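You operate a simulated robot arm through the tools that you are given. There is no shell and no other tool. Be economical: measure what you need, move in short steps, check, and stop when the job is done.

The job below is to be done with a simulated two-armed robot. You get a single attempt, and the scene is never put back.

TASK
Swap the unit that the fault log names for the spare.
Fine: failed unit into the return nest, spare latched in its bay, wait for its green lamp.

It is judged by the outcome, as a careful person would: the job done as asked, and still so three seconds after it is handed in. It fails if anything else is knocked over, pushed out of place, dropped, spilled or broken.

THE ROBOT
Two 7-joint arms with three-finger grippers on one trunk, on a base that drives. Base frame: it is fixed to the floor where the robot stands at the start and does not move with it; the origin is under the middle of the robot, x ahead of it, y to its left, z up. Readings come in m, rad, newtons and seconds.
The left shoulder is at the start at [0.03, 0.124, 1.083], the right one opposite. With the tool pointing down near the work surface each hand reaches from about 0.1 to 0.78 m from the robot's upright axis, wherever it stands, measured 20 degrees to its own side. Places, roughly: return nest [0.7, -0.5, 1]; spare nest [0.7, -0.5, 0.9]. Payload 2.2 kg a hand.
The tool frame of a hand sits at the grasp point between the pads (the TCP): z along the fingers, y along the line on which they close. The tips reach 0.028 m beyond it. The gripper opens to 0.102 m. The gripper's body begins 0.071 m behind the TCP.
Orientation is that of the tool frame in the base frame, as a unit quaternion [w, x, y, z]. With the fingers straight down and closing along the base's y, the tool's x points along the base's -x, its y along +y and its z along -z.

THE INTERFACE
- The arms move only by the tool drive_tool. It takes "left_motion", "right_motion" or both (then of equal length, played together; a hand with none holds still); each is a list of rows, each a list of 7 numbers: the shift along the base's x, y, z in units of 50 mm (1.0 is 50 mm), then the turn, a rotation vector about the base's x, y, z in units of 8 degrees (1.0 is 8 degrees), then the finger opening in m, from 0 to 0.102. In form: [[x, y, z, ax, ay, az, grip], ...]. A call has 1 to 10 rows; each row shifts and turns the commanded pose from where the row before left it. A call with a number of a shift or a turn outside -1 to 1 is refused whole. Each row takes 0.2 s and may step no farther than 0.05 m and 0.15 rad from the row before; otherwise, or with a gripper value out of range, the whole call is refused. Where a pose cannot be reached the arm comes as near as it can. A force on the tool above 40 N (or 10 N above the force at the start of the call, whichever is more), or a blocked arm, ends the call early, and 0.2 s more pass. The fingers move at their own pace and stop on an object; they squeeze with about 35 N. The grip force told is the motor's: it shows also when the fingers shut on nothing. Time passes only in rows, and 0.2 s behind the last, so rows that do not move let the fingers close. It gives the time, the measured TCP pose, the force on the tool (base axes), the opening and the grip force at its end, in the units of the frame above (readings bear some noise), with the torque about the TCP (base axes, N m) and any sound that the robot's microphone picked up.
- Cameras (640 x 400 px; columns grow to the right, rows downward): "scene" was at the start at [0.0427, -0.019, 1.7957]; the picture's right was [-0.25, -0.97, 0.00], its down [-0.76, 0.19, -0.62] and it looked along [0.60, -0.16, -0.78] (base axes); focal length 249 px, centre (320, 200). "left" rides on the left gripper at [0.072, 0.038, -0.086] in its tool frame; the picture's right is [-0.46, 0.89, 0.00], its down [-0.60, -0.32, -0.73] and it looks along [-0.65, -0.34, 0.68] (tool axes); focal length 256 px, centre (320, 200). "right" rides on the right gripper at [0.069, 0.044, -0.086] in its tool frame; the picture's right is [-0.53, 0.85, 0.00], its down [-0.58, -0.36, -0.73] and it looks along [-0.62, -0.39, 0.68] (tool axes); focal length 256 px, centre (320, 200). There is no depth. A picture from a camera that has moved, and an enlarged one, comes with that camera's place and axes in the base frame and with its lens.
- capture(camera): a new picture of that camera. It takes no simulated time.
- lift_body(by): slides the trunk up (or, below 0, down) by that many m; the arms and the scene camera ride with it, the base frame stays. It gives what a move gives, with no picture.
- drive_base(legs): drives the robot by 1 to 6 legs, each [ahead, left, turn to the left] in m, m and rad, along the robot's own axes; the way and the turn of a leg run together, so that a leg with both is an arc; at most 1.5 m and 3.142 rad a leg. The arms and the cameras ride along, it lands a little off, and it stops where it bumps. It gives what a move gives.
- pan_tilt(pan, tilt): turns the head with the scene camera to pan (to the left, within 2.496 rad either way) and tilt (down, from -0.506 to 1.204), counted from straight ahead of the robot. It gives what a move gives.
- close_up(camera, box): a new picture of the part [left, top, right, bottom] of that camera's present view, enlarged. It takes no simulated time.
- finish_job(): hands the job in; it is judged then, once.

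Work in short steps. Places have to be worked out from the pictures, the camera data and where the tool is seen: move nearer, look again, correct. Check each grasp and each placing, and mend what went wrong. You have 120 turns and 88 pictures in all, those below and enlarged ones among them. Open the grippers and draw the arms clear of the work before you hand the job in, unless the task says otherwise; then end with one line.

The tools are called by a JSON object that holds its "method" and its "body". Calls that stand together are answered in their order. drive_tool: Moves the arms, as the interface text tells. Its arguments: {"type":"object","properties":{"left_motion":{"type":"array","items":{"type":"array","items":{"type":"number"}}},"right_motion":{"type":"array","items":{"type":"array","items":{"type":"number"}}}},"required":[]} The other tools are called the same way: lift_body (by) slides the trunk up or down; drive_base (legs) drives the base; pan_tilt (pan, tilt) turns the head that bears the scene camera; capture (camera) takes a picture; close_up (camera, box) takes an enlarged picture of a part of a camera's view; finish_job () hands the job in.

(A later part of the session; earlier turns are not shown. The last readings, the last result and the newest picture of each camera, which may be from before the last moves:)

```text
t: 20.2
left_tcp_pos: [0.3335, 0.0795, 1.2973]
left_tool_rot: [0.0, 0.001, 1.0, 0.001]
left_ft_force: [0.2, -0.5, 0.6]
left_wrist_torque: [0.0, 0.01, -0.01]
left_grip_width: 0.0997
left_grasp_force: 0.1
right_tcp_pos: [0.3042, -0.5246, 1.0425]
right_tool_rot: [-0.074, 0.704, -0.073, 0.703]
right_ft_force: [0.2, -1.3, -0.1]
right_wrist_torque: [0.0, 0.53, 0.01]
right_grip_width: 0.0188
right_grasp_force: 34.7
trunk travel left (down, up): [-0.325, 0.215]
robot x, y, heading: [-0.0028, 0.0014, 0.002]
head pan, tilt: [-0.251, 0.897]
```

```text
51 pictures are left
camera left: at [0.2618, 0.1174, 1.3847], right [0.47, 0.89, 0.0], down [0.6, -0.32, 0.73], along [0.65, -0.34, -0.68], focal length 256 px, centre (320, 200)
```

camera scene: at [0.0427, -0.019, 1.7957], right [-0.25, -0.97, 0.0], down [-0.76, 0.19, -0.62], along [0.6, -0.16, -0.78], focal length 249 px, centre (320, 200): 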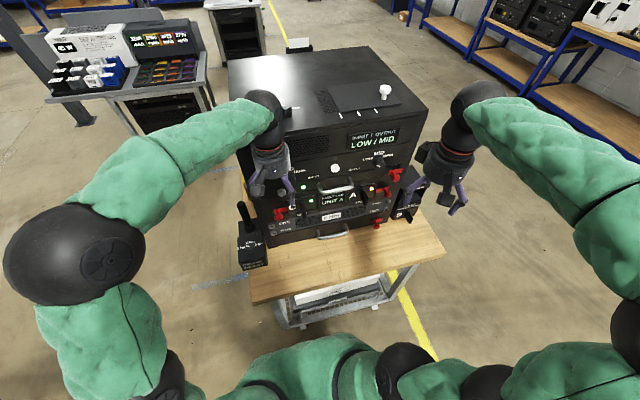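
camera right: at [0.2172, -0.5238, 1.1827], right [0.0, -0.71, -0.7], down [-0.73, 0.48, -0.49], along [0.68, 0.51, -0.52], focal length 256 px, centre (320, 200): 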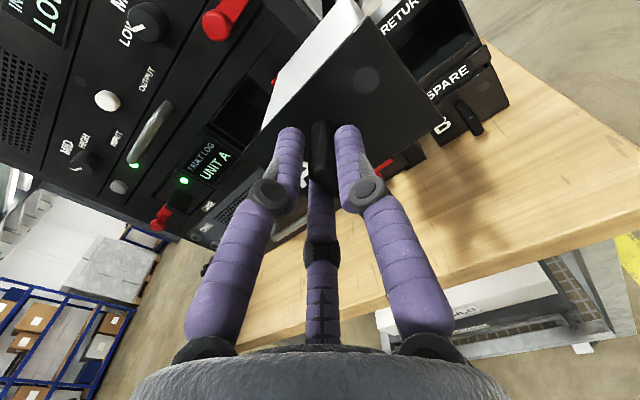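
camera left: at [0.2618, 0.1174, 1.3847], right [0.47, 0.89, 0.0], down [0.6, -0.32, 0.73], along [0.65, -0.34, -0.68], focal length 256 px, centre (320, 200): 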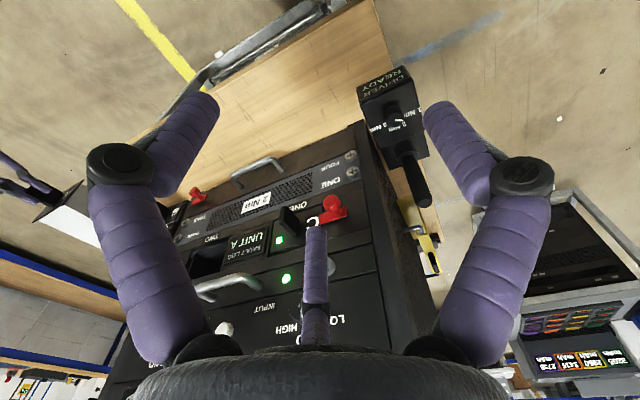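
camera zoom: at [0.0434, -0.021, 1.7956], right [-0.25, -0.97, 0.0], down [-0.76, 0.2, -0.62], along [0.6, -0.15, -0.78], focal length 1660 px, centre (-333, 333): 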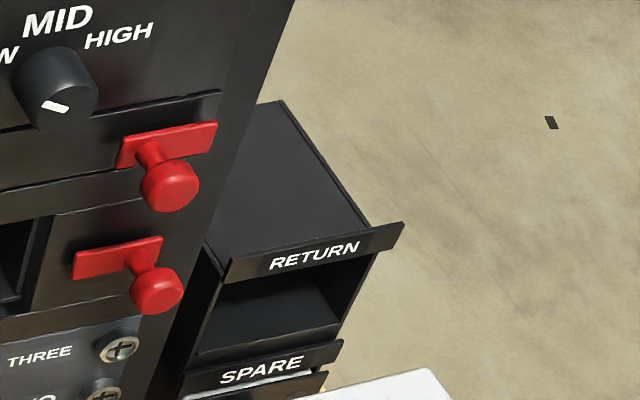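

The opening is in view. I need the module's height relative to the hand, so I'll zoom in on the held module.

{"method": "close_up", "body": {"camera": "scene", "box": [390, 190, 502, 260]}}

{"method": "capture", "body": {"camera": "right"}}

```text
5.71 times, centred on (446, 225) of scene
camera zoom: at [0.0434, -0.021, 1.7956], right [-0.25, -0.97, 0.0], down [-0.76, 0.2, -0.62], along [0.6, -0.15, -0.78], focal length 1422 px, centre (-400, 57)
```

zoom: 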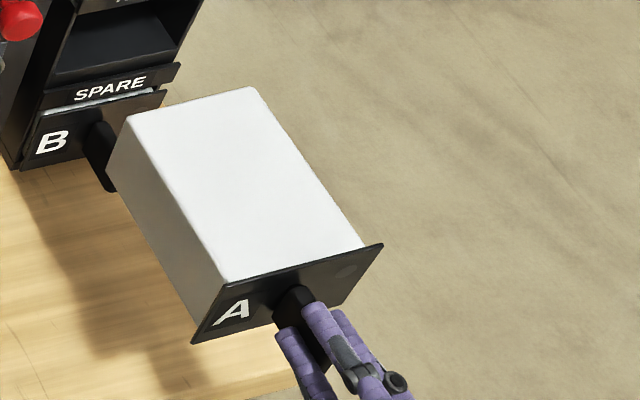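

```text
49 pictures are left
camera right: at [0.2169, -0.5832, 1.1022], right [0.0, -0.72, -0.7], down [-0.73, 0.48, -0.49], along [0.68, 0.51, -0.52], focal length 256 px, centre (320, 200)
```

right: 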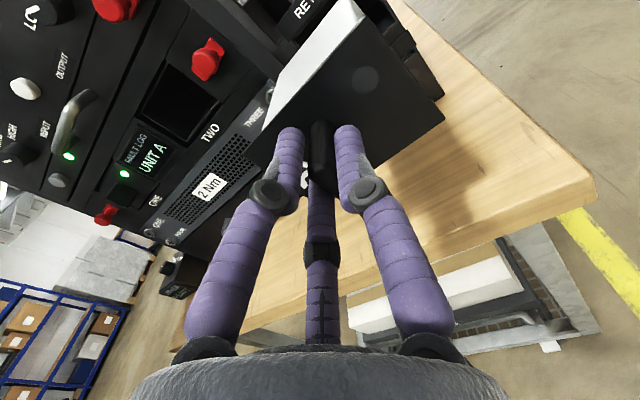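

Combining both cameras, A's plate spans y = -0.474 to -0.580 and z = 1.001 to 1.071, and it is level. That lines up laterally with B (centre -0.528). I'll raise it 4 mm and advance to just inside the opening's mouth.

{"method": "drive_tool", "body": {"right_motion": [[0.5, 0, 0.08, 0, 0, 0, 0.0], [0.5, 0, 0, 0, 0, 0, 0.0], [0.4, 0, 0, 0, 0, 0, 0.0]]}}

{"method": "close_up", "body": {"camera": "scene", "box": [380, 160, 476, 220]}}

{"method": "capture", "body": {"camera": "right"}}

```text
t: 21.0
left_tcp_pos: [0.3334, 0.0814, 1.2968]
left_tool_rot: [-0.001, 0.0, 1.0, 0.001]
left_ft_force: [0.1, 0.0, 0.1]
left_wrist_torque: [0.01, -0.01, -0.02]
left_grip_width: 0.1002
left_grasp_force: 0.0
right_tcp_pos: [0.3732, -0.5231, 1.0484]
right_tool_rot: [-0.074, 0.704, -0.074, 0.703]
right_ft_force: [0.5, -0.2, 0.6]
right_wrist_torque: [-0.02, 0.55, 0.01]
right_grip_width: 0.0185
right_grasp_force: 34.7
trunk travel left (down, up): [-0.325, 0.215]
robot x, y, heading: [-0.0027, -0.0017, 0.001]
head pan, tilt: [-0.251, 0.897]
```

```text
6.67 times, centred on (428, 190) of scene
camera zoom: at [0.0439, -0.0192, 1.7956], right [-0.25, -0.97, 0.0], down [-0.76, 0.2, -0.62], along [0.6, -0.16, -0.78], focal length 1660 px, centre (-400, 267)
```

zoom: 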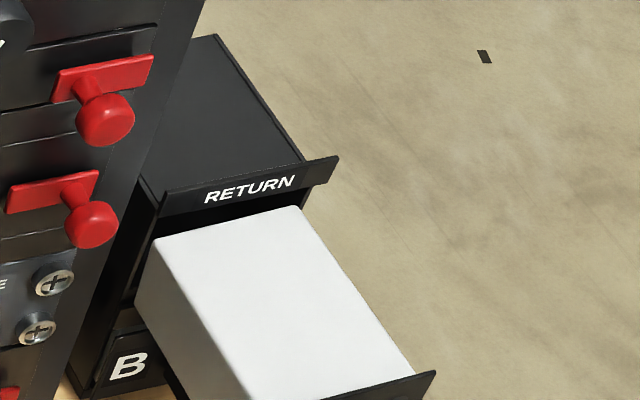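

```text
47 pictures are left
camera right: at [0.2868, -0.5794, 1.1069], right [0.0, -0.72, -0.7], down [-0.73, 0.48, -0.49], along [0.68, 0.51, -0.52], focal length 256 px, centre (320, 200)
```

right: 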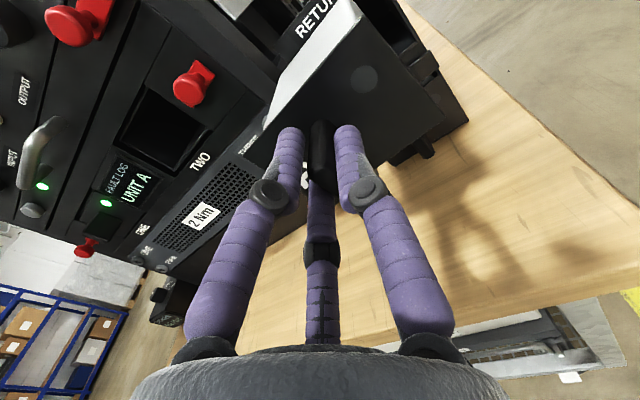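

The rear edge is at the mouth. I'll zoom in closely to check the side and top clearances.

{"method": "close_up", "body": {"camera": "scene", "box": [394, 180, 442, 210]}}

```text
13.33 times, centred on (418, 195) of scene
camera zoom: at [0.0439, -0.0192, 1.7956], right [-0.25, -0.97, 0.0], down [-0.76, 0.2, -0.62], along [0.6, -0.16, -0.78], focal length 3319 px, centre (-987, 267)
```

zoom: 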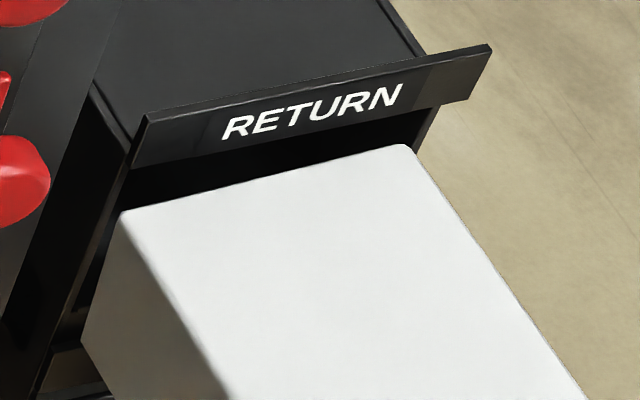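

The body looks centred between the walls to within about a millimetre. I'll advance 20 mm slowly and watch the contact forces.

{"method": "drive_tool", "body": {"right_motion": [[0.15, 0, 0, 0, 0, 0, 0.0], [0.15, 0, 0, 0, 0, 0, 0.0], [0.15, 0, 0, 0, 0, 0, 0.0]]}}

{"method": "close_up", "body": {"camera": "scene", "box": [394, 180, 458, 220]}}

```text
t: 21.8
left_tcp_pos: [0.3304, 0.0792, 1.2987]
left_tool_rot: [0.001, 0.001, 1.0, -0.001]
left_ft_force: [0.6, -1.0, 0.5]
left_wrist_torque: [0.03, 0.03, 0.01]
left_grip_width: 0.1
left_grasp_force: 0.1
right_tcp_pos: [0.3925, -0.5229, 1.047]
right_tool_rot: [-0.073, 0.703, -0.077, 0.703]
right_ft_force: [-25.5, 3.7, -0.8]
right_wrist_torque: [0.13, 0.46, 0.06]
right_grip_width: 0.0182
right_grasp_force: 35.0
trunk travel left (down, up): [-0.325, 0.215]
robot x, y, heading: [0.0004, 0.0011, -0.004]
head pan, tilt: [-0.251, 0.897]
```

```text
10.00 times, centred on (426, 200) of scene
camera zoom: at [0.039, -0.0195, 1.7957], right [-0.25, -0.97, 0.0], down [-0.76, 0.2, -0.62], along [0.6, -0.16, -0.78], focal length 2489 px, centre (-740, 200)
```

zoom: 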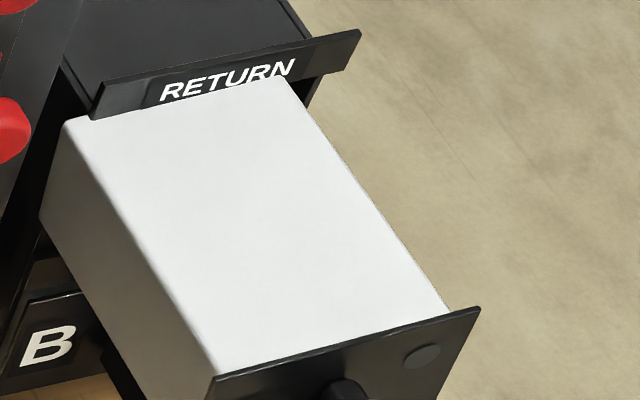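

Contact at the front face, which tells me the nest front is at x ≈ 0.553. Re-projecting at that depth gives a nest centre of y ≈ -0.5345, while the body is at -0.520, and the opening is z = 0.991 to 1.077. I'll back off, shift 14 mm right and 9 mm down, and retry.

{"method": "drive_tool", "body": {"right_motion": [[-0.4, 0, 0, 0, 0, 0, 0.0], [0, -0.29, -0.18, 0, 0, 0, 0.0], [0.3, 0, 0, 0, 0, 0, 0.0]]}}

{"method": "close_up", "body": {"camera": "scene", "box": [394, 180, 458, 220]}}

```text
t: 22.6
left_tcp_pos: [0.3333, 0.081, 1.2973]
left_tool_rot: [0.0, -0.001, 1.0, 0.0]
left_ft_force: [-0.3, 0.3, 0.2]
left_wrist_torque: [-0.02, 0.0, 0.03]
left_grip_width: 0.1
left_grasp_force: 0.1
right_tcp_pos: [0.3907, -0.5373, 1.0385]
right_tool_rot: [-0.074, 0.704, -0.074, 0.703]
right_ft_force: [0.5, 0.0, 0.0]
right_wrist_torque: [-0.01, 0.53, -0.01]
right_grip_width: 0.0182
right_grasp_force: 35.1
trunk travel left (down, up): [-0.325, 0.215]
robot x, y, heading: [-0.0055, 0.0011, -0.0]
head pan, tilt: [-0.251, 0.897]
```

```text
10.00 times, centred on (426, 200) of scene
camera zoom: at [0.0432, -0.0184, 1.7957], right [-0.25, -0.97, 0.0], down [-0.76, 0.19, -0.62], along [0.6, -0.16, -0.78], focal length 2489 px, centre (-740, 200)
```

zoom: 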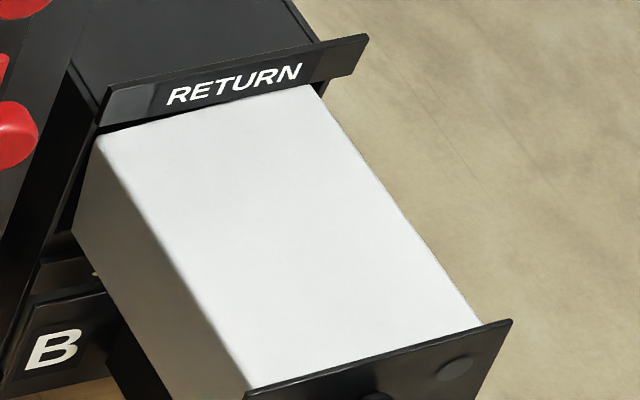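

No contact, and the module sits under the strip. I'll advance slowly.

{"method": "drive_tool", "body": {"right_motion": [[0.15, 0, 0, 0, 0, 0, 0.0], [0.15, 0, 0, 0, 0, 0, 0.0], [0.15, 0, 0, 0, 0, 0, 0.0], [0.15, 0, 0, 0, 0, 0, 0.0]]}}

{"method": "close_up", "body": {"camera": "scene", "box": [394, 180, 458, 220]}}

```text
t: 23.1
left_tcp_pos: [0.3311, 0.0803, 1.2982]
left_tool_rot: [0.0, 0.003, 1.0, 0.0]
left_ft_force: [0.5, -0.4, -0.5]
left_wrist_torque: [0.0, 0.02, -0.02]
left_grip_width: 0.1
left_grasp_force: 0.1
right_tcp_pos: [0.392, -0.5385, 1.0356]
right_tool_rot: [-0.074, 0.704, -0.079, 0.702]
right_ft_force: [-24.1, 2.6, 0.1]
right_wrist_torque: [0.17, -0.8, 0.16]
right_grip_width: 0.018
right_grasp_force: 35.2
trunk travel left (down, up): [-0.325, 0.215]
robot x, y, heading: [-0.0004, 0.0011, -0.001]
head pan, tilt: [-0.251, 0.897]
stopped in row 2 (right hand): the force on the tool passed its limit at 47 N (the readings are from after the stop); the commanded pose is now the measured one
```

```text
10.00 times, centred on (426, 200) of scene
camera zoom: at [0.0393, -0.0184, 1.7958], right [-0.25, -0.97, 0.0], down [-0.76, 0.2, -0.62], along [0.6, -0.16, -0.78], focal length 2489 px, centre (-740, 200)
```

zoom: 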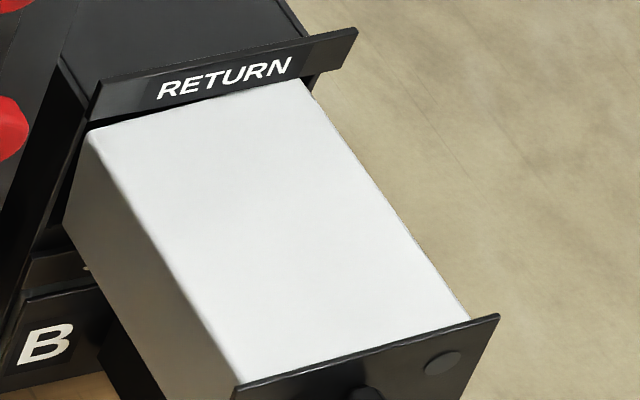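

It stopped at the same x. The torque points to contact near the top, and the module's right top corner touches the strip with a slight roll. I'll back off, lower 7 mm, roll 2° and retry.

{"method": "drive_tool", "body": {"right_motion": [[-0.2, 0, 0, 0, 0, 0, 0.0], [0, 0, -0.14, 0.25, 0, 0, 0.0], [0.15, 0, 0, 0, 0, 0, 0.0], [0.15, 0, 0, 0, 0, 0, 0.0], [0.15, 0, 0, 0, 0, 0, 0.0]]}}

{"method": "close_up", "body": {"camera": "scene", "box": [394, 180, 458, 220]}}

```text
t: 24.1
left_tcp_pos: [0.3306, 0.0788, 1.2977]
left_tool_rot: [0.001, 0.003, 1.0, 0.0]
left_ft_force: [0.3, 0.1, -0.5]
left_wrist_torque: [0.02, 0.06, 0.05]
left_grip_width: 0.1
left_grasp_force: 0.1
right_tcp_pos: [0.3917, -0.5387, 1.0265]
right_tool_rot: [-0.086, 0.704, -0.097, 0.699]
right_ft_force: [-27.1, 2.5, 0.3]
right_wrist_torque: [0.25, 0.72, 0.29]
right_grip_width: 0.0178
right_grasp_force: 35.0
trunk travel left (down, up): [-0.325, 0.215]
robot x, y, heading: [-0.003, -0.0006, -0.005]
head pan, tilt: [-0.251, 0.897]
stopped in row 5 (right hand): the force on the tool passed its limit at 49 N (the readings are from after the stop); the commanded pose is now the measured one
```

```text
10.00 times, centred on (426, 200) of scene
camera zoom: at [0.0387, -0.0189, 1.7958], right [-0.25, -0.97, 0.0], down [-0.76, 0.2, -0.62], along [0.6, -0.16, -0.78], focal length 2489 px, centre (-740, 200)
```

zoom: 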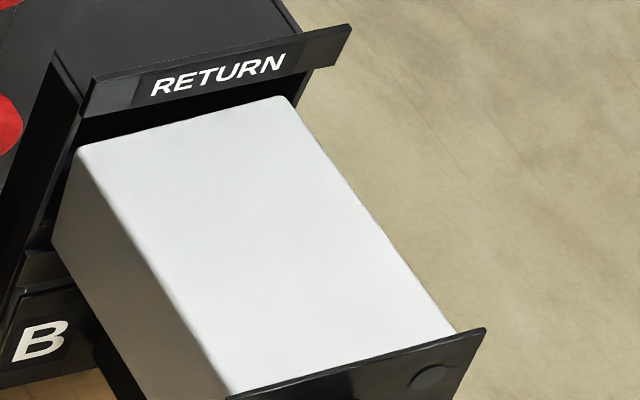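

The torque suggests contact spread over the mouth, and I can't see why from here. I'll back the module off and bring the left hand's camera over for a second view of the opening.

{"method": "drive_tool", "body": {"right_motion": [[-0.6, 0, 0, 0, 0, 0, 0.0], [-0.6, 0, 0, 0, 0, 0, 0.0], [0, 0, 0, 0, 0, 0, 0.0], [0, 0, 0, 0, 0, 0, 0.0], [0, 0, 0, 0, 0, 0, 0.0], [0, 0, 0, 0, 0, 0, 0.0]], "left_motion": [[0, -0.9, -0.1, 0, 0, 0, 0.1], [0, -0.9, -0.1, 0, 0, 0, 0.1], [0, -0.9, -0.1, 0, 0, 0, 0.1], [0, -0.9, -0.1, 0, 0, 0, 0.1], [0, -0.9, -0.1, 0, 0, 0, 0.1], [0, -0.9, -0.1, 0, 0, 0, 0.1]]}}

{"method": "capture", "body": {"camera": "left"}}

```text
t: 25.5
left_tcp_pos: [0.3321, -0.1943, 1.2681]
left_tool_rot: [-0.001, 0.001, 1.0, 0.001]
left_ft_force: [-0.1, -0.4, -0.1]
left_wrist_torque: [0.08, 0.01, 0.01]
left_grip_width: 0.0999
left_grasp_force: 0.1
right_tcp_pos: [0.3359, -0.5419, 1.0249]
right_tool_rot: [-0.087, 0.703, -0.094, 0.699]
right_ft_force: [-0.2, -0.2, -0.7]
right_wrist_torque: [0.01, 0.53, 0.03]
right_grip_width: 0.0178
right_grasp_force: 34.6
trunk travel left (down, up): [-0.325, 0.215]
robot x, y, heading: [-0.0046, -0.0018, -0.004]
head pan, tilt: [-0.251, 0.897]
```

```text
41 pictures are left
camera left: at [0.2605, -0.1565, 1.3545], right [0.47, 0.88, 0.0], down [0.6, -0.32, 0.73], along [0.65, -0.34, -0.68], focal length 256 px, centre (320, 200)
```

left: 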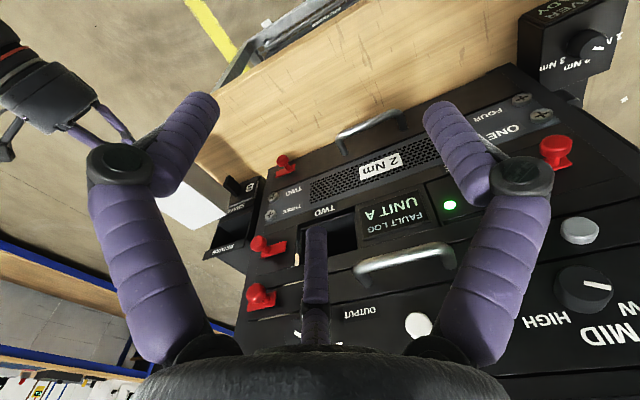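

The nest is visible at the left. I'll close the left fingers to clear the view, then zoom in.

{"method": "drive_tool", "body": {"left_motion": [[0, -0.6, -0.3, 0, 0, 0, 0.03], [0, -0.6, -0.3, 0, 0, 0, 0.02], [0, 0, 0, 0, 0, 0, 0.02]]}}

{"method": "close_up", "body": {"camera": "left", "box": [130, 130, 290, 270]}}

```text
t: 26.3
left_tcp_pos: [0.3316, -0.2522, 1.2402]
left_tool_rot: [0.001, 0.001, 1.0, 0.0]
left_ft_force: [0.2, 0.8, 0.7]
left_wrist_torque: [0.01, -0.03, -0.01]
left_grip_width: 0.0201
left_grasp_force: 0.1
right_tcp_pos: [0.3364, -0.5396, 1.0257]
right_tool_rot: [-0.087, 0.704, -0.093, 0.699]
right_ft_force: [0.4, 0.7, 0.0]
right_wrist_torque: [0.05, 0.55, 0.0]
right_grip_width: 0.018
right_grasp_force: 34.7
trunk travel left (down, up): [-0.325, 0.215]
robot x, y, heading: [-0.0006, -0.0027, -0.001]
head pan, tilt: [-0.251, 0.897]
```

```text
2.86 times, centred on (210, 200) of left
camera zoom: at [0.2596, -0.2135, 1.3271], right [0.47, 0.88, 0.0], down [0.6, -0.32, 0.73], along [0.65, -0.34, -0.68], focal length 731 px, centre (634, 200)
```

zoom: 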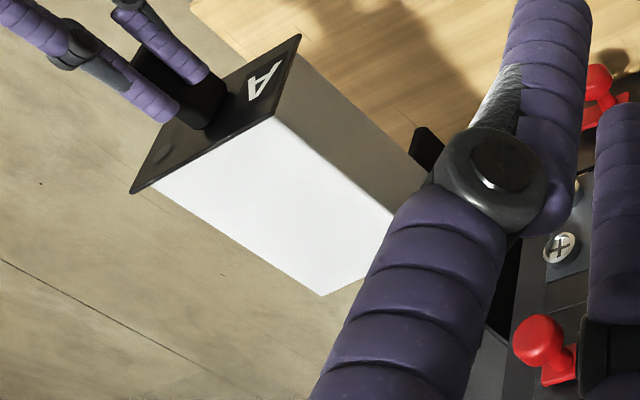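

The finger hides the nest, so I'll reopen the left fingers, which puts the nest in the gap between them.

{"method": "drive_tool", "body": {"left_motion": [[0, 0, 0, 0, 0, 0, 0.1], [0, 0, 0, 0, 0, 0, 0.1], [0, 0, 0, 0, 0, 0, 0.1]]}}

{"method": "close_up", "body": {"camera": "left", "box": [170, 130, 330, 270]}}

```text
t: 27.1
left_tcp_pos: [0.3299, -0.2516, 1.2389]
left_tool_rot: [0.0, 0.001, 1.0, 0.0]
left_ft_force: [0.3, -0.5, -0.4]
left_wrist_torque: [0.0, 0.02, 0.0]
left_grip_width: 0.0997
left_grasp_force: 0.0
right_tcp_pos: [0.3361, -0.5391, 1.0262]
right_tool_rot: [-0.087, 0.704, -0.092, 0.699]
right_ft_force: [-0.5, -0.2, 0.0]
right_wrist_torque: [0.02, 0.55, 0.02]
right_grip_width: 0.0177
right_grasp_force: 35.1
trunk travel left (down, up): [-0.325, 0.215]
robot x, y, heading: [-0.0023, -0.0019, -0.001]
head pan, tilt: [-0.251, 0.897]
```

```text
2.86 times, centred on (250, 200) of left
camera zoom: at [0.2597, -0.2136, 1.3269], right [0.47, 0.88, 0.0], down [0.6, -0.32, 0.73], along [0.65, -0.34, -0.68], focal length 731 px, centre (520, 200)
```

zoom: 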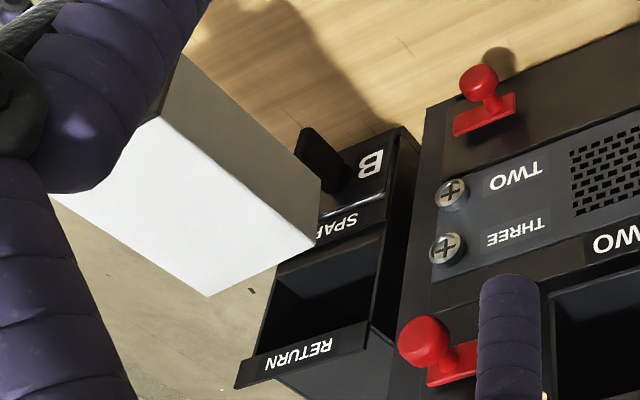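

The second view is very useful. Solving the edge slopes from both cameras, the module is still rolled about 9° (right high), nose-down about 5° and yawed about -4°, and that explains the jam. I'll correct these and re-measure.

{"method": "drive_tool", "body": {"right_motion": [[0, 0, 0, 0.6, -0.25, 0.2, 0.0], [0, 0, 0, 0.5, -0.25, 0.2, 0.0]]}}

{"method": "close_up", "body": {"camera": "left", "box": [170, 130, 330, 270]}}

{"method": "close_up", "body": {"camera": "scene", "box": [394, 180, 490, 240]}}

```text
t: 27.7
left_tcp_pos: [0.3327, -0.2516, 1.2394]
left_tool_rot: [0.0, 0.002, 1.0, 0.001]
left_ft_force: [0.3, -0.3, 0.5]
left_wrist_torque: [0.01, 0.04, 0.01]
left_grip_width: 0.1001
left_grasp_force: 0.1
right_tcp_pos: [0.3359, -0.5397, 1.0263]
right_tool_rot: [-0.162, 0.673, -0.124, 0.711]
right_ft_force: [0.5, 0.2, 0.1]
right_wrist_torque: [0.0, 0.54, -0.02]
right_grip_width: 0.0176
right_grasp_force: 34.9
trunk travel left (down, up): [-0.325, 0.215]
robot x, y, heading: [-0.0035, 0.0012, -0.004]
head pan, tilt: [-0.251, 0.897]
```

```text
2.86 times, centred on (250, 200) of left
camera zoom: at [0.2597, -0.2139, 1.3268], right [0.47, 0.88, 0.0], down [0.6, -0.32, 0.73], along [0.65, -0.34, -0.68], focal length 731 px, centre (520, 200)
```

zoom: 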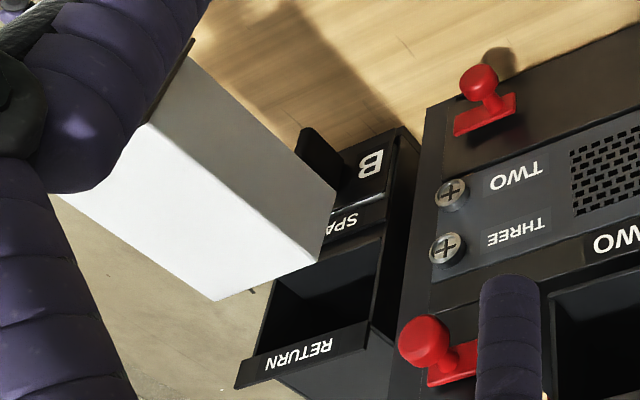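

```text
6.67 times, centred on (442, 210) of scene
camera zoom: at [0.0415, -0.0198, 1.7957], right [-0.25, -0.97, 0.0], down [-0.76, 0.2, -0.62], along [0.6, -0.16, -0.78], focal length 1660 px, centre (-493, 133)
```

zoom: 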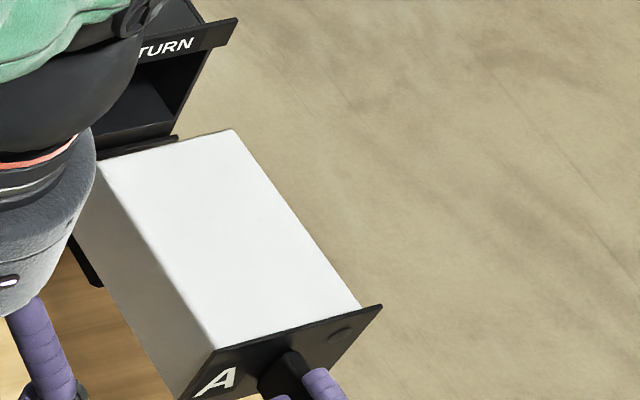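

The module now matches the nest's edges within about 2°. Relative to the opening it is centred vertically and about 7 mm too far left. I'll shift and advance in steps.

{"method": "drive_tool", "body": {"right_motion": [[0.4, -0.14, 0, 0, 0, 0, 0.0], [0.5, 0, 0, 0, 0, 0, 0.0], [0.2, 0, 0, 0, 0, 0, 0.0], [0.2, 0, 0, 0, 0, 0, 0.0], [0.2, 0, 0, 0, 0, 0, 0.0]]}}

{"method": "close_up", "body": {"camera": "left", "box": [170, 130, 330, 270]}}

```text
t: 28.9
left_tcp_pos: [0.3275, -0.2526, 1.241]
left_tool_rot: [0.0, 0.004, 1.0, 0.0]
left_ft_force: [0.7, -0.3, -0.2]
left_wrist_torque: [0.0, 0.07, -0.02]
left_grip_width: 0.0997
left_grasp_force: 0.1
right_tcp_pos: [0.3964, -0.5511, 1.0278]
right_tool_rot: [-0.156, 0.671, -0.129, 0.713]
right_ft_force: [-26.7, -2.7, 3.8]
right_wrist_torque: [0.22, 0.03, 1.11]
right_grip_width: 0.0184
right_grasp_force: 35.2
trunk travel left (down, up): [-0.325, 0.215]
robot x, y, heading: [-0.0038, -0.0038, -0.011]
head pan, tilt: [-0.251, 0.897]
stopped in row 5 (right hand): the force on the tool passed its limit at 46 N (the readings are from after the stop); the commanded pose is now the measured one
```

```text
2.86 times, centred on (250, 200) of left
camera zoom: at [0.2556, -0.2138, 1.3276], right [0.47, 0.88, 0.0], down [0.6, -0.32, 0.73], along [0.65, -0.35, -0.68], focal length 731 px, centre (520, 200)
```

zoom: 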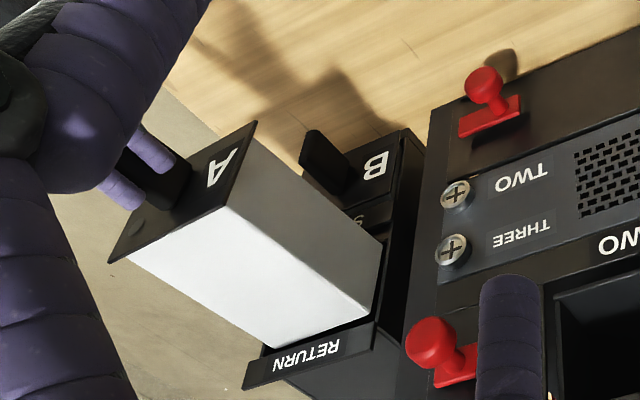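

Torque about z of +1.1 N m says the left rear edge hits the left wall, and the picture agrees: no gap on the left and about 12 mm on the right. I'll back off, shift 7 mm right and retry.

{"method": "drive_tool", "body": {"right_motion": [[-0.25, 0, 0, 0, 0, 0, 0.0], [0, -0.14, 0, 0, 0, 0, 0.0], [0.2, 0, 0, 0, 0, 0, 0.0], [0.15, 0, 0, 0, 0, 0, 0.0], [0.15, 0, 0, 0, 0, 0, 0.0]]}}

{"method": "close_up", "body": {"camera": "left", "box": [190, 160, 302, 258]}}

```text
t: 29.8
left_tcp_pos: [0.3246, -0.2521, 1.2401]
left_tool_rot: [0.001, 0.005, 1.0, 0.0]
left_ft_force: [0.6, 0.3, 0.1]
left_wrist_torque: [-0.04, 0.02, -0.01]
left_grip_width: 0.1003
left_grasp_force: 0.0
right_tcp_pos: [0.3906, -0.5556, 1.0264]
right_tool_rot: [-0.161, 0.671, -0.13, 0.712]
right_ft_force: [-27.8, 8.5, 10.0]
right_wrist_torque: [0.25, -1.1, 0.4]
right_grip_width: 0.0176
right_grasp_force: 35.0
trunk travel left (down, up): [-0.325, 0.215]
robot x, y, heading: [-0.0052, 0.0025, -0.007]
head pan, tilt: [-0.251, 0.897]
stopped in row 4 (right hand): the force on the tool passed its limit at 46 N (the readings are from after the stop); the commanded pose is now the measured one
```

```text
4.08 times, centred on (246, 209) of left
camera zoom: at [0.2537, -0.2133, 1.3278], right [0.47, 0.88, 0.0], down [0.6, -0.32, 0.73], along [0.65, -0.35, -0.68], focal length 1045 px, centre (622, 163)
```

zoom: 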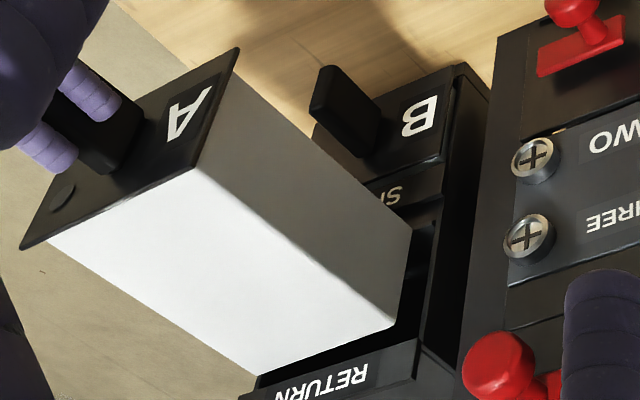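

The body had about 10 mm of gap on the left that time and hit the right wall (force +y). So the window is narrow: -0.547 was too far left and -0.558 too far right. I'll aim for -0.552.

{"method": "drive_tool", "body": {"right_motion": [[-0.2, 0, 0, 0, 0, 0, 0.0], [0, 0.07, 0.03, 0, 0, 0, 0.0], [0.15, 0, 0, 0, 0, 0, 0.0], [0.12, 0, 0, 0, 0, 0, 0.0], [0.12, 0, 0, 0, 0, 0, 0.0], [0.12, 0, 0, 0, 0, 0, 0.0]]}}

{"method": "close_up", "body": {"camera": "left", "box": [190, 160, 302, 258]}}

```text
t: 30.8
left_tcp_pos: [0.325, -0.2534, 1.2402]
left_tool_rot: [0.001, 0.006, 1.0, 0.0]
left_ft_force: [0.8, 0.3, -0.1]
left_wrist_torque: [0.04, 0.04, 0.0]
left_grip_width: 0.0999
left_grasp_force: 0.0
right_tcp_pos: [0.3898, -0.5506, 1.0237]
right_tool_rot: [-0.161, 0.674, -0.135, 0.709]
right_ft_force: [-30.3, 3.6, 0.1]
right_wrist_torque: [0.03, 1.01, -0.33]
right_grip_width: 0.0175
right_grasp_force: 35.2
trunk travel left (down, up): [-0.325, 0.215]
robot x, y, heading: [-0.0057, -0.0003, -0.018]
head pan, tilt: [-0.251, 0.897]
stopped in row 5 (right hand): the force on the tool passed its limit at 48 N (the readings are from after the stop); the commanded pose is now the measured one
```

```text
4.08 times, centred on (246, 209) of left
camera zoom: at [0.2531, -0.215, 1.3274], right [0.48, 0.88, 0.0], down [0.6, -0.32, 0.73], along [0.64, -0.35, -0.68], focal length 1045 px, centre (622, 163)
```

zoom: 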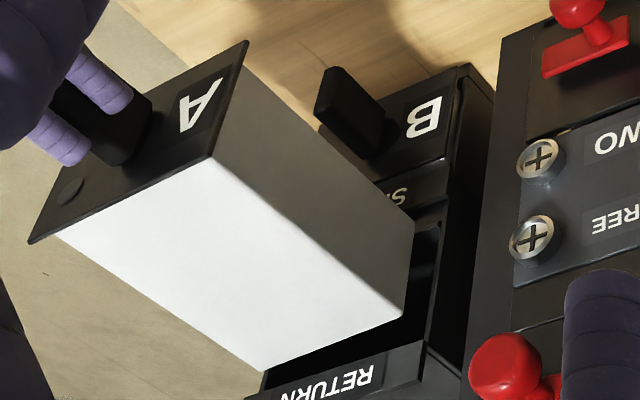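

This contact is low and to the right: the bottom edge catches the SPARE strip. I'll back off 40 mm, raise 6 mm, and take a sharp look at the opening and module together.

{"method": "drive_tool", "body": {"right_motion": [[-0.5, 0, 0.06, 0, 0, 0, 0.0], [-0.5, 0, 0.06, 0, 0, 0, 0.0]]}}

{"method": "close_up", "body": {"camera": "left", "box": [220, 160, 308, 250]}}

```text
t: 31.4
left_tcp_pos: [0.3268, -0.2538, 1.2399]
left_tool_rot: [0.0, 0.005, 1.0, -0.001]
left_ft_force: [0.1, 0.3, -0.1]
left_wrist_torque: [0.03, 0.0, 0.0]
left_grip_width: 0.1001
left_grasp_force: 0.0
right_tcp_pos: [0.3436, -0.5517, 1.0299]
right_tool_rot: [-0.16, 0.674, -0.132, 0.709]
right_ft_force: [-0.4, -0.2, -0.6]
right_wrist_torque: [-0.02, 0.54, -0.01]
right_grip_width: 0.0175
right_grasp_force: 35.2
trunk travel left (down, up): [-0.325, 0.215]
robot x, y, heading: [-0.004, -0.0017, -0.011]
head pan, tilt: [-0.251, 0.897]
```

```text
4.44 times, centred on (264, 205) of left
camera zoom: at [0.2553, -0.2154, 1.3271], right [0.47, 0.88, 0.0], down [0.6, -0.32, 0.73], along [0.64, -0.35, -0.68], focal length 1138 px, centre (569, 178)
```

zoom: 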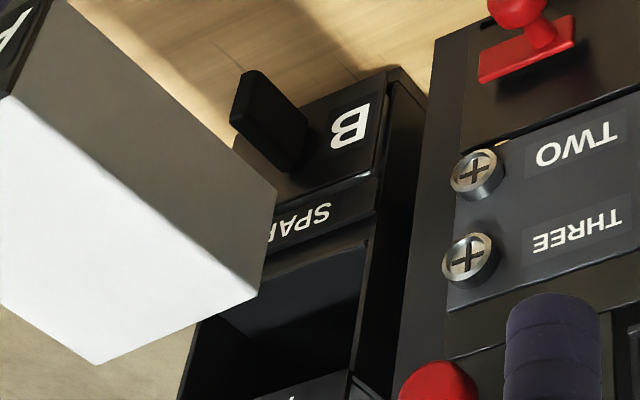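

I'll shift the zoom window lower to see both inner walls of the return slot.

{"method": "close_up", "body": {"camera": "left", "box": [235, 195, 315, 265]}}

```text
5.71 times, centred on (275, 230) of left
camera zoom: at [0.2553, -0.2154, 1.3271], right [0.47, 0.88, 0.0], down [0.6, -0.32, 0.73], along [0.64, -0.35, -0.68], focal length 1463 px, centre (577, 29)
```

zoom: 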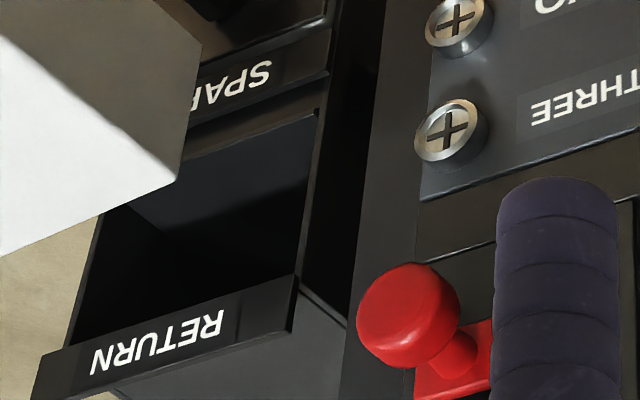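

Now both inner walls are clear. Clearance is about ±3 mm each way, and projecting the module's rear corners to the mouth gives a correction of +9 mm in y and +6 mm in z. I'll apply that and advance carefully.

{"method": "drive_tool", "body": {"right_motion": [[0.2, 0.18, 0.12, 0, 0, 0, 0.0], [0.4, 0, 0, 0, 0, 0, 0.0], [0.2, 0, 0, 0, 0, 0, 0.0], [0.15, 0, 0, 0, 0, 0, 0.0], [0.15, 0, 0, 0, 0, 0, 0.0], [0.15, 0, 0, 0, 0, 0, 0.0]]}}

{"method": "close_up", "body": {"camera": "left", "box": [190, 160, 302, 258]}}

```text
t: 32.7
left_tcp_pos: [0.3246, -0.2542, 1.2418]
left_tool_rot: [0.0, 0.006, 1.0, 0.0]
left_ft_force: [0.5, -0.1, 0.2]
left_wrist_torque: [0.02, 0.05, 0.02]
left_grip_width: 0.1
left_grasp_force: 0.1
right_tcp_pos: [0.3938, -0.5411, 1.0322]
right_tool_rot: [-0.162, 0.674, -0.14, 0.707]
right_ft_force: [-26.7, 4.6, 0.9]
right_wrist_torque: [-0.11, -0.39, -0.23]
right_grip_width: 0.0175
right_grasp_force: 35.3
trunk travel left (down, up): [-0.325, 0.215]
robot x, y, heading: [-0.0091, 0.0008, -0.018]
head pan, tilt: [-0.251, 0.897]
stopped in row 6 (right hand): the force on the tool passed its limit at 50 N (the readings are from after the stop); the commanded pose is now the measured one
```

```text
4.08 times, centred on (246, 209) of left
camera zoom: at [0.2526, -0.2156, 1.3272], right [0.48, 0.88, 0.0], down [0.6, -0.33, 0.73], along [0.64, -0.35, -0.68], focal length 1045 px, centre (622, 163)
```

zoom: 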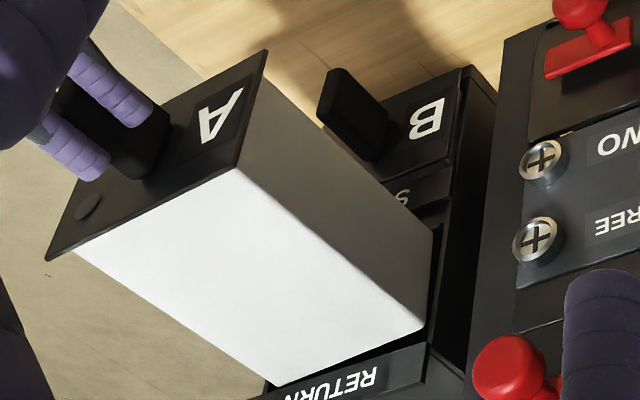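

Now it's a top-right contact: the rear edge slope shows about 3.5° of residual roll (right high), with position otherwise centred. I'll back off, roll, and retry.

{"method": "drive_tool", "body": {"right_motion": [[-0.25, 0, 0, 0, 0, 0, 0.0], [0, 0, 0.02, 0.45, 0, 0, 0.0], [0.2, 0, 0, 0, 0, 0, 0.0], [0.15, 0, 0, 0, 0, 0, 0.0], [0.15, 0, 0, 0, 0, 0, 0.0], [0.15, 0, 0, 0, 0, 0, 0.0]]}}

{"method": "close_up", "body": {"camera": "left", "box": [190, 160, 302, 258]}}

```text
t: 33.7
left_tcp_pos: [0.3232, -0.2561, 1.2395]
left_tool_rot: [0.0, 0.008, 1.0, 0.0]
left_ft_force: [0.7, 0.4, -0.1]
left_wrist_torque: [0.01, 0.03, 0.0]
left_grip_width: 0.0999
left_grasp_force: 0.0
right_tcp_pos: [0.396, -0.5432, 1.0327]
right_tool_rot: [-0.182, 0.669, -0.166, 0.701]
right_ft_force: [-23.2, -2.0, 0.1]
right_wrist_torque: [0.06, -0.14, 0.77]
right_grip_width: 0.0176
right_grasp_force: 35.2
trunk travel left (down, up): [-0.325, 0.215]
robot x, y, heading: [-0.0076, 0.0015, -0.02]
head pan, tilt: [-0.251, 0.897]
stopped in row 5 (right hand): the force on the tool passed its limit at 51 N (the readings are from after the stop); the commanded pose is now the measured one
```

```text
4.08 times, centred on (246, 209) of left
camera zoom: at [0.2523, -0.2172, 1.3268], right [0.48, 0.88, 0.0], down [0.6, -0.33, 0.73], along [0.64, -0.35, -0.68], focal length 1045 px, centre (622, 163)
```

zoom: 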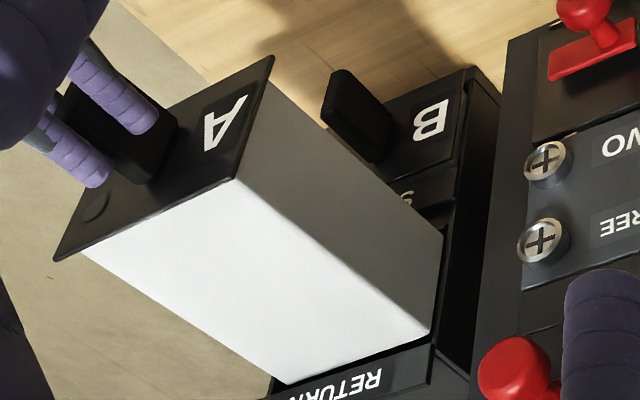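

This time the contact is at the left (torque +z, force -y), the roll is now level, and the left gap is about 1.5 mm. I'll shift 2.5 mm right and try again.

{"method": "drive_tool", "body": {"right_motion": [[-0.15, 0, 0, 0, 0, 0, 0.0], [0, -0.05, 0, 0, 0, 0, 0.0], [0.1, 0, 0, 0, 0, 0, 0.0], [0.1, 0, 0, 0, 0, 0, 0.0], [0.1, 0, 0, 0, 0, 0, 0.0], [0.1, 0, 0, 0, 0, 0, 0.0]]}}

{"method": "close_up", "body": {"camera": "scene", "box": [394, 175, 458, 215]}}

```text
t: 34.9
left_tcp_pos: [0.3203, -0.257, 1.2414]
left_tool_rot: [0.001, 0.01, 1.0, 0.0]
left_ft_force: [0.6, 0.0, -0.5]
left_wrist_torque: [0.02, 0.01, -0.01]
left_grip_width: 0.1001
left_grasp_force: 0.0
right_tcp_pos: [0.3941, -0.5468, 1.0302]
right_tool_rot: [-0.182, 0.67, -0.168, 0.7]
right_ft_force: [-21.5, -2.7, 0.4]
right_wrist_torque: [0.18, -0.22, 0.74]
right_grip_width: 0.0178
right_grasp_force: 34.8
trunk travel left (down, up): [-0.325, 0.215]
robot x, y, heading: [-0.0085, -0.001, -0.016]
head pan, tilt: [-0.251, 0.897]
stopped in row 5 (right hand): the force on the tool passed its limit at 43 N (the readings are from after the stop); the commanded pose is now the measured one
```

```text
10.00 times, centred on (426, 195) of scene
camera zoom: at [0.0338, -0.0193, 1.7958], right [-0.27, -0.96, 0.0], down [-0.75, 0.21, -0.62], along [0.6, -0.17, -0.78], focal length 2489 px, centre (-740, 250)
```

zoom: 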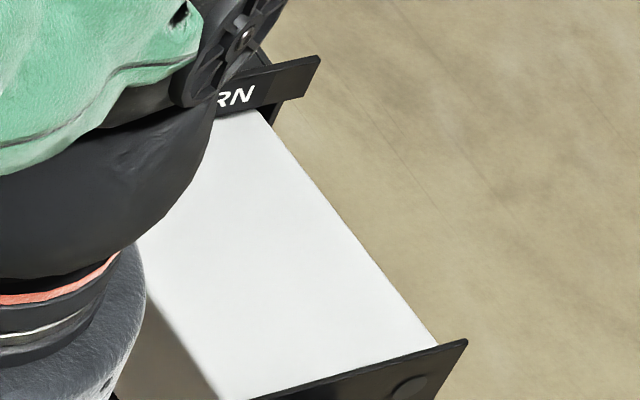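

Comparing torques over the tries, contacts are at the top for z ≥ 1.030 and at mid or low for z ≤ 1.026. So the vertical window is near 1.028. I'll retry slightly lower at the same y.

{"method": "drive_tool", "body": {"right_motion": [[-0.15, 0, 0, 0, 0, 0, 0.0], [0, 0, -0.04, 0, 0, 0, 0.0], [0.1, 0, 0, 0, 0, 0, 0.0], [0.1, 0, 0, 0, 0, 0, 0.0], [0.1, 0, 0, 0, 0, 0, 0.0], [0.1, 0, 0, 0, 0, 0, 0.0]]}}

{"method": "close_up", "body": {"camera": "left", "box": [220, 190, 300, 260]}}

```text
t: 36.3
left_tcp_pos: [0.3227, -0.2552, 1.2404]
left_tool_rot: [0.0, 0.009, 1.0, 0.0]
left_ft_force: [0.4, 0.6, 0.0]
left_wrist_torque: [0.01, -0.01, 0.02]
left_grip_width: 0.1001
left_grasp_force: 0.0
right_tcp_pos: [0.411, -0.5467, 1.0295]
right_tool_rot: [-0.182, 0.669, -0.166, 0.701]
right_ft_force: [-0.3, 0.2, 0.7]
right_wrist_torque: [0.02, -0.06, 0.07]
right_grip_width: 0.0173
right_grasp_force: 34.3
trunk travel left (down, up): [-0.325, 0.215]
robot x, y, heading: [-0.0067, 0.0001, -0.015]
head pan, tilt: [-0.251, 0.897]
```

```text
5.71 times, centred on (260, 225) of left
camera zoom: at [0.2517, -0.2166, 1.327], right [0.48, 0.88, 0.0], down [0.6, -0.33, 0.73], along [0.64, -0.35, -0.68], focal length 1463 px, centre (663, 57)
```

zoom: 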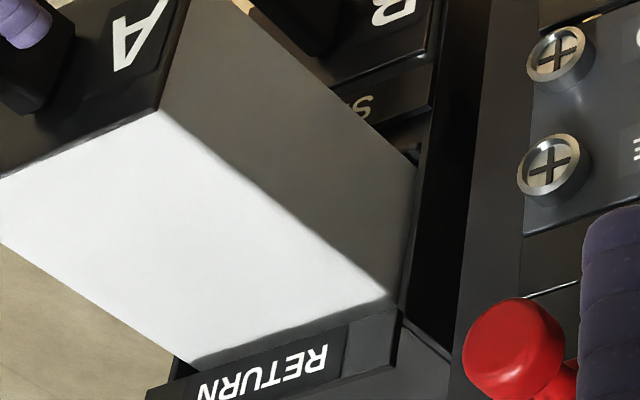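

It's in: x = 0.411 with no force, and the strip now covers the rear edge. I'll continue the insertion.

{"method": "drive_tool", "body": {"right_motion": [[0.15, 0, 0, 0, 0, 0, 0.0], [0.15, 0, 0, 0, 0, 0, 0.0], [0.15, 0, 0, 0, 0, 0, 0.0], [0.15, 0, 0, 0, 0, 0, 0.0], [0.15, 0, 0, 0, 0, 0, 0.0], [0.15, 0, 0, 0, 0, 0, 0.0]]}}

```text
t: 37.7
left_tcp_pos: [0.3222, -0.2553, 1.2396]
left_tool_rot: [0.0, 0.008, 1.0, -0.001]
left_ft_force: [0.1, -0.1, 0.1]
left_wrist_torque: [-0.02, 0.0, 0.03]
left_grip_width: 0.1004
left_grasp_force: 0.0
right_tcp_pos: [0.4575, -0.5462, 1.0296]
right_tool_rot: [-0.182, 0.67, -0.166, 0.7]
right_ft_force: [0.3, -0.7, 0.2]
right_wrist_torque: [0.04, -0.06, 0.01]
right_grip_width: 0.0174
right_grasp_force: 34.7
trunk travel left (down, up): [-0.325, 0.215]
robot x, y, heading: [-0.0019, 0.0012, -0.017]
head pan, tilt: [-0.251, 0.897]
```

The module slides freely, so I'll keep going until the plate seats.

{"method": "drive_tool", "body": {"right_motion": [[0.2, 0, 0, 0, 0, 0, 0.0], [0.2, 0, 0, 0, 0, 0, 0.0], [0.2, 0, 0, 0, 0, 0, 0.0], [0.15, 0, 0, 0, 0, 0, 0.0], [0.15, 0, 0, 0, 0, 0, 0.0], [0.15, 0, 0, 0, 0, 0, 0.0], [0.15, 0, 0, 0, 0, 0, 0.0], [0.15, 0, 0, 0, 0, 0, 0.0]]}}

{"method": "capture", "body": {"camera": "left"}}

```text
t: 39.5
left_tcp_pos: [0.3182, -0.2556, 1.2425]
left_tool_rot: [0.002, 0.01, 1.0, 0.0]
left_ft_force: [0.1, 0.2, -0.1]
left_wrist_torque: [0.01, 0.01, -0.03]
left_grip_width: 0.0998
left_grasp_force: 0.1
right_tcp_pos: [0.5188, -0.5445, 1.028]
right_tool_rot: [-0.183, 0.669, -0.167, 0.701]
right_ft_force: [-37.3, 9.8, 0.4]
right_wrist_torque: [0.03, -0.43, 0.07]
right_grip_width: 0.0174
right_grasp_force: 35.3
trunk travel left (down, up): [-0.325, 0.215]
robot x, y, heading: [-0.0104, -0.0017, -0.015]
head pan, tilt: [-0.251, 0.897]
```

```text
27 pictures are left
camera left: at [0.2467, -0.216, 1.328], right [0.48, 0.88, 0.0], down [0.6, -0.33, 0.73], along [0.64, -0.35, -0.68], focal length 256 px, centre (320, 200)
```

left: 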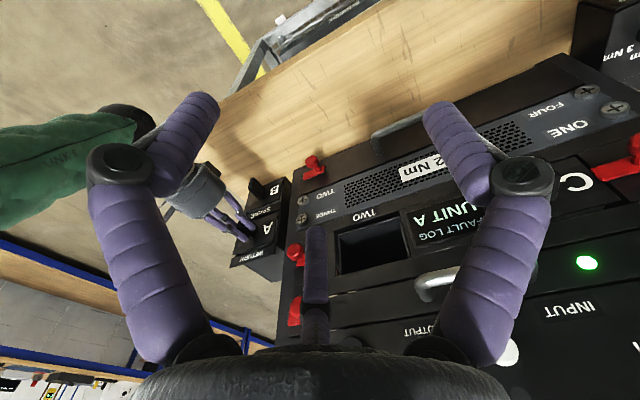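

A is seated in the return nest (stopped firmly at x = 0.519). I'll release it and back straight out.

{"method": "drive_tool", "body": {"right_motion": [[0, 0, 0, 0, 0, 0, 0.05], [0, 0, 0, 0, 0, 0, 0.075], [0, 0, 0, 0, 0, 0, 0.075], [-0.5, 0, 0, 0, 0, 0, 0.075], [-0.6, 0, 0, 0, 0, 0, 0.075], [-0.6, 0, 0, 0, 0, 0, 0.075]]}}

{"method": "close_up", "body": {"camera": "left", "box": [210, 160, 322, 258]}}

```text
t: 40.9
left_tcp_pos: [0.3216, -0.2557, 1.2409]
left_tool_rot: [0.0, 0.009, 1.0, 0.0]
left_ft_force: [-0.3, -1.0, -0.1]
left_wrist_torque: [-0.01, 0.0, -0.01]
left_grip_width: 0.1
left_grasp_force: 0.2
right_tcp_pos: [0.4376, -0.5453, 1.0304]
right_tool_rot: [-0.183, 0.669, -0.166, 0.701]
right_ft_force: [-1.2, -0.5, -0.7]
right_wrist_torque: [0.02, -0.01, 0.02]
right_grip_width: 0.0752
right_grasp_force: 0.0
trunk travel left (down, up): [-0.325, 0.215]
robot x, y, heading: [-0.0051, -0.001, -0.019]
head pan, tilt: [-0.251, 0.897]
```

```text
4.08 times, centred on (266, 209) of left
camera zoom: at [0.2508, -0.2164, 1.3273], right [0.48, 0.88, 0.0], down [0.6, -0.33, 0.73], along [0.64, -0.35, -0.68], focal length 1045 px, centre (540, 163)
```

zoom: 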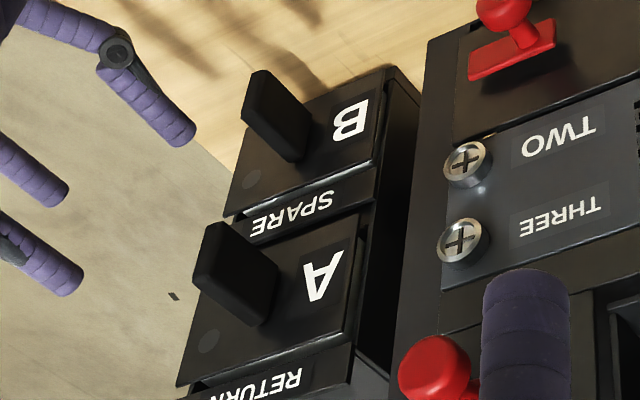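

A sits in its slot just like B does in the spare slot, and the labels are 0.100 m apart vertically. B's fin should therefore be at about (0.515, -0.545, 0.93). I'll move down with a slight nose-down pitch for table clearance and look.

{"method": "drive_tool", "body": {"right_motion": [[-0.3, 0, 0, 0, 0.3, 0, 0.075], [0, 0, -0.65, 0, 0.4, 0, 0.075], [0, 0, -0.65, 0, 0.4, 0, 0.075], [0, 0, -0.6, 0, 0.4, 0, 0.075]]}}

{"method": "capture", "body": {"camera": "right"}}

```text
t: 41.9
left_tcp_pos: [0.3229, -0.2562, 1.2398]
left_tool_rot: [0.0, 0.01, 1.0, 0.0]
left_ft_force: [-0.4, 0.5, 0.2]
left_wrist_torque: [-0.02, 0.01, 0.01]
left_grip_width: 0.1002
left_grasp_force: 0.1
right_tcp_pos: [0.4241, -0.5468, 0.9322]
right_tool_rot: [-0.163, 0.739, -0.186, 0.626]
right_ft_force: [-0.5, -1.2, -0.6]
right_wrist_torque: [0.0, 0.0, 0.02]
right_grip_width: 0.075
right_grasp_force: 0.1
trunk travel left (down, up): [-0.325, 0.215]
robot x, y, heading: [-0.0055, 0.0023, -0.013]
head pan, tilt: [-0.251, 0.897]
```

```text
25 pictures are left
camera right: at [0.3451, -0.6195, 0.9859], right [-0.14, -0.49, -0.86], down [-0.78, 0.59, -0.21], along [0.61, 0.65, -0.46], focal length 256 px, centre (320, 200)
```

right: 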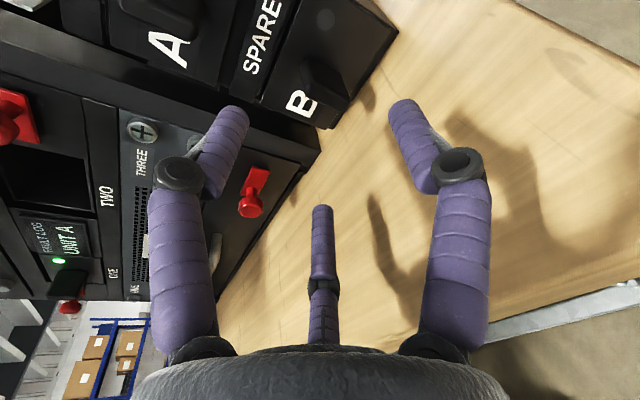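

B's fin lies centred ahead of the fingers. I'll advance to straddle it.

{"method": "drive_tool", "body": {"right_motion": [[0.6, 0, 0.03, 0, 0, 0, 0.075], [0.6, 0, 0, 0, 0, 0, 0.075], [0.5, 0, 0, 0, 0, 0, 0.075]]}}

{"method": "capture", "body": {"camera": "right"}}

{"method": "close_up", "body": {"camera": "left", "box": [200, 140, 312, 238]}}

```text
t: 42.7
left_tcp_pos: [0.3238, -0.2552, 1.2406]
left_tool_rot: [0.0, 0.009, 1.0, 0.0]
left_ft_force: [0.3, 0.0, 0.8]
left_wrist_torque: [-0.03, 0.0, 0.0]
left_grip_width: 0.1
left_grasp_force: 0.1
right_tcp_pos: [0.509, -0.5454, 0.9334]
right_tool_rot: [-0.163, 0.74, -0.185, 0.626]
right_ft_force: [-0.1, -0.2, 0.3]
right_wrist_torque: [-0.04, 0.0, 0.02]
right_grip_width: 0.0749
right_grasp_force: 0.1
trunk travel left (down, up): [-0.325, 0.215]
robot x, y, heading: [-0.0021, -0.0021, -0.017]
head pan, tilt: [-0.251, 0.897]
```

```text
24 pictures are left
camera right: at [0.4307, -0.6182, 0.9873], right [-0.14, -0.49, -0.86], down [-0.78, 0.59, -0.21], along [0.61, 0.65, -0.46], focal length 256 px, centre (320, 200)
```

right: 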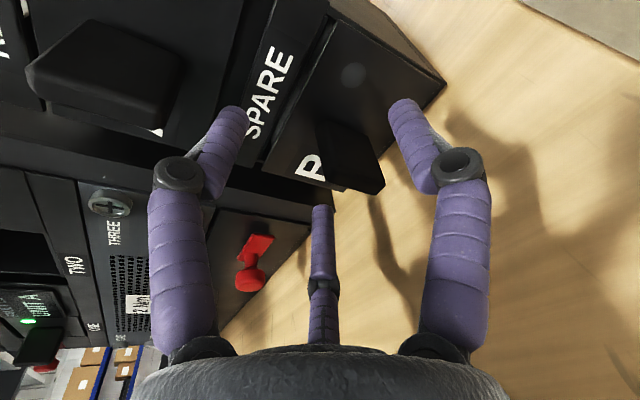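

```text
4.08 times, centred on (256, 189) of left
camera zoom: at [0.2524, -0.2165, 1.3269], right [0.48, 0.88, 0.0], down [0.6, -0.33, 0.73], along [0.64, -0.35, -0.68], focal length 1045 px, centre (581, 245)
```

zoom: 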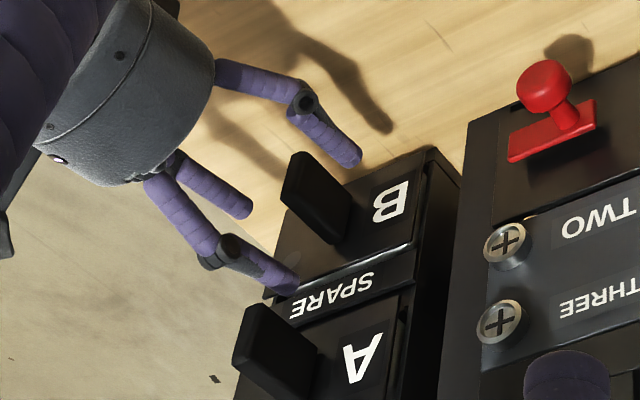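

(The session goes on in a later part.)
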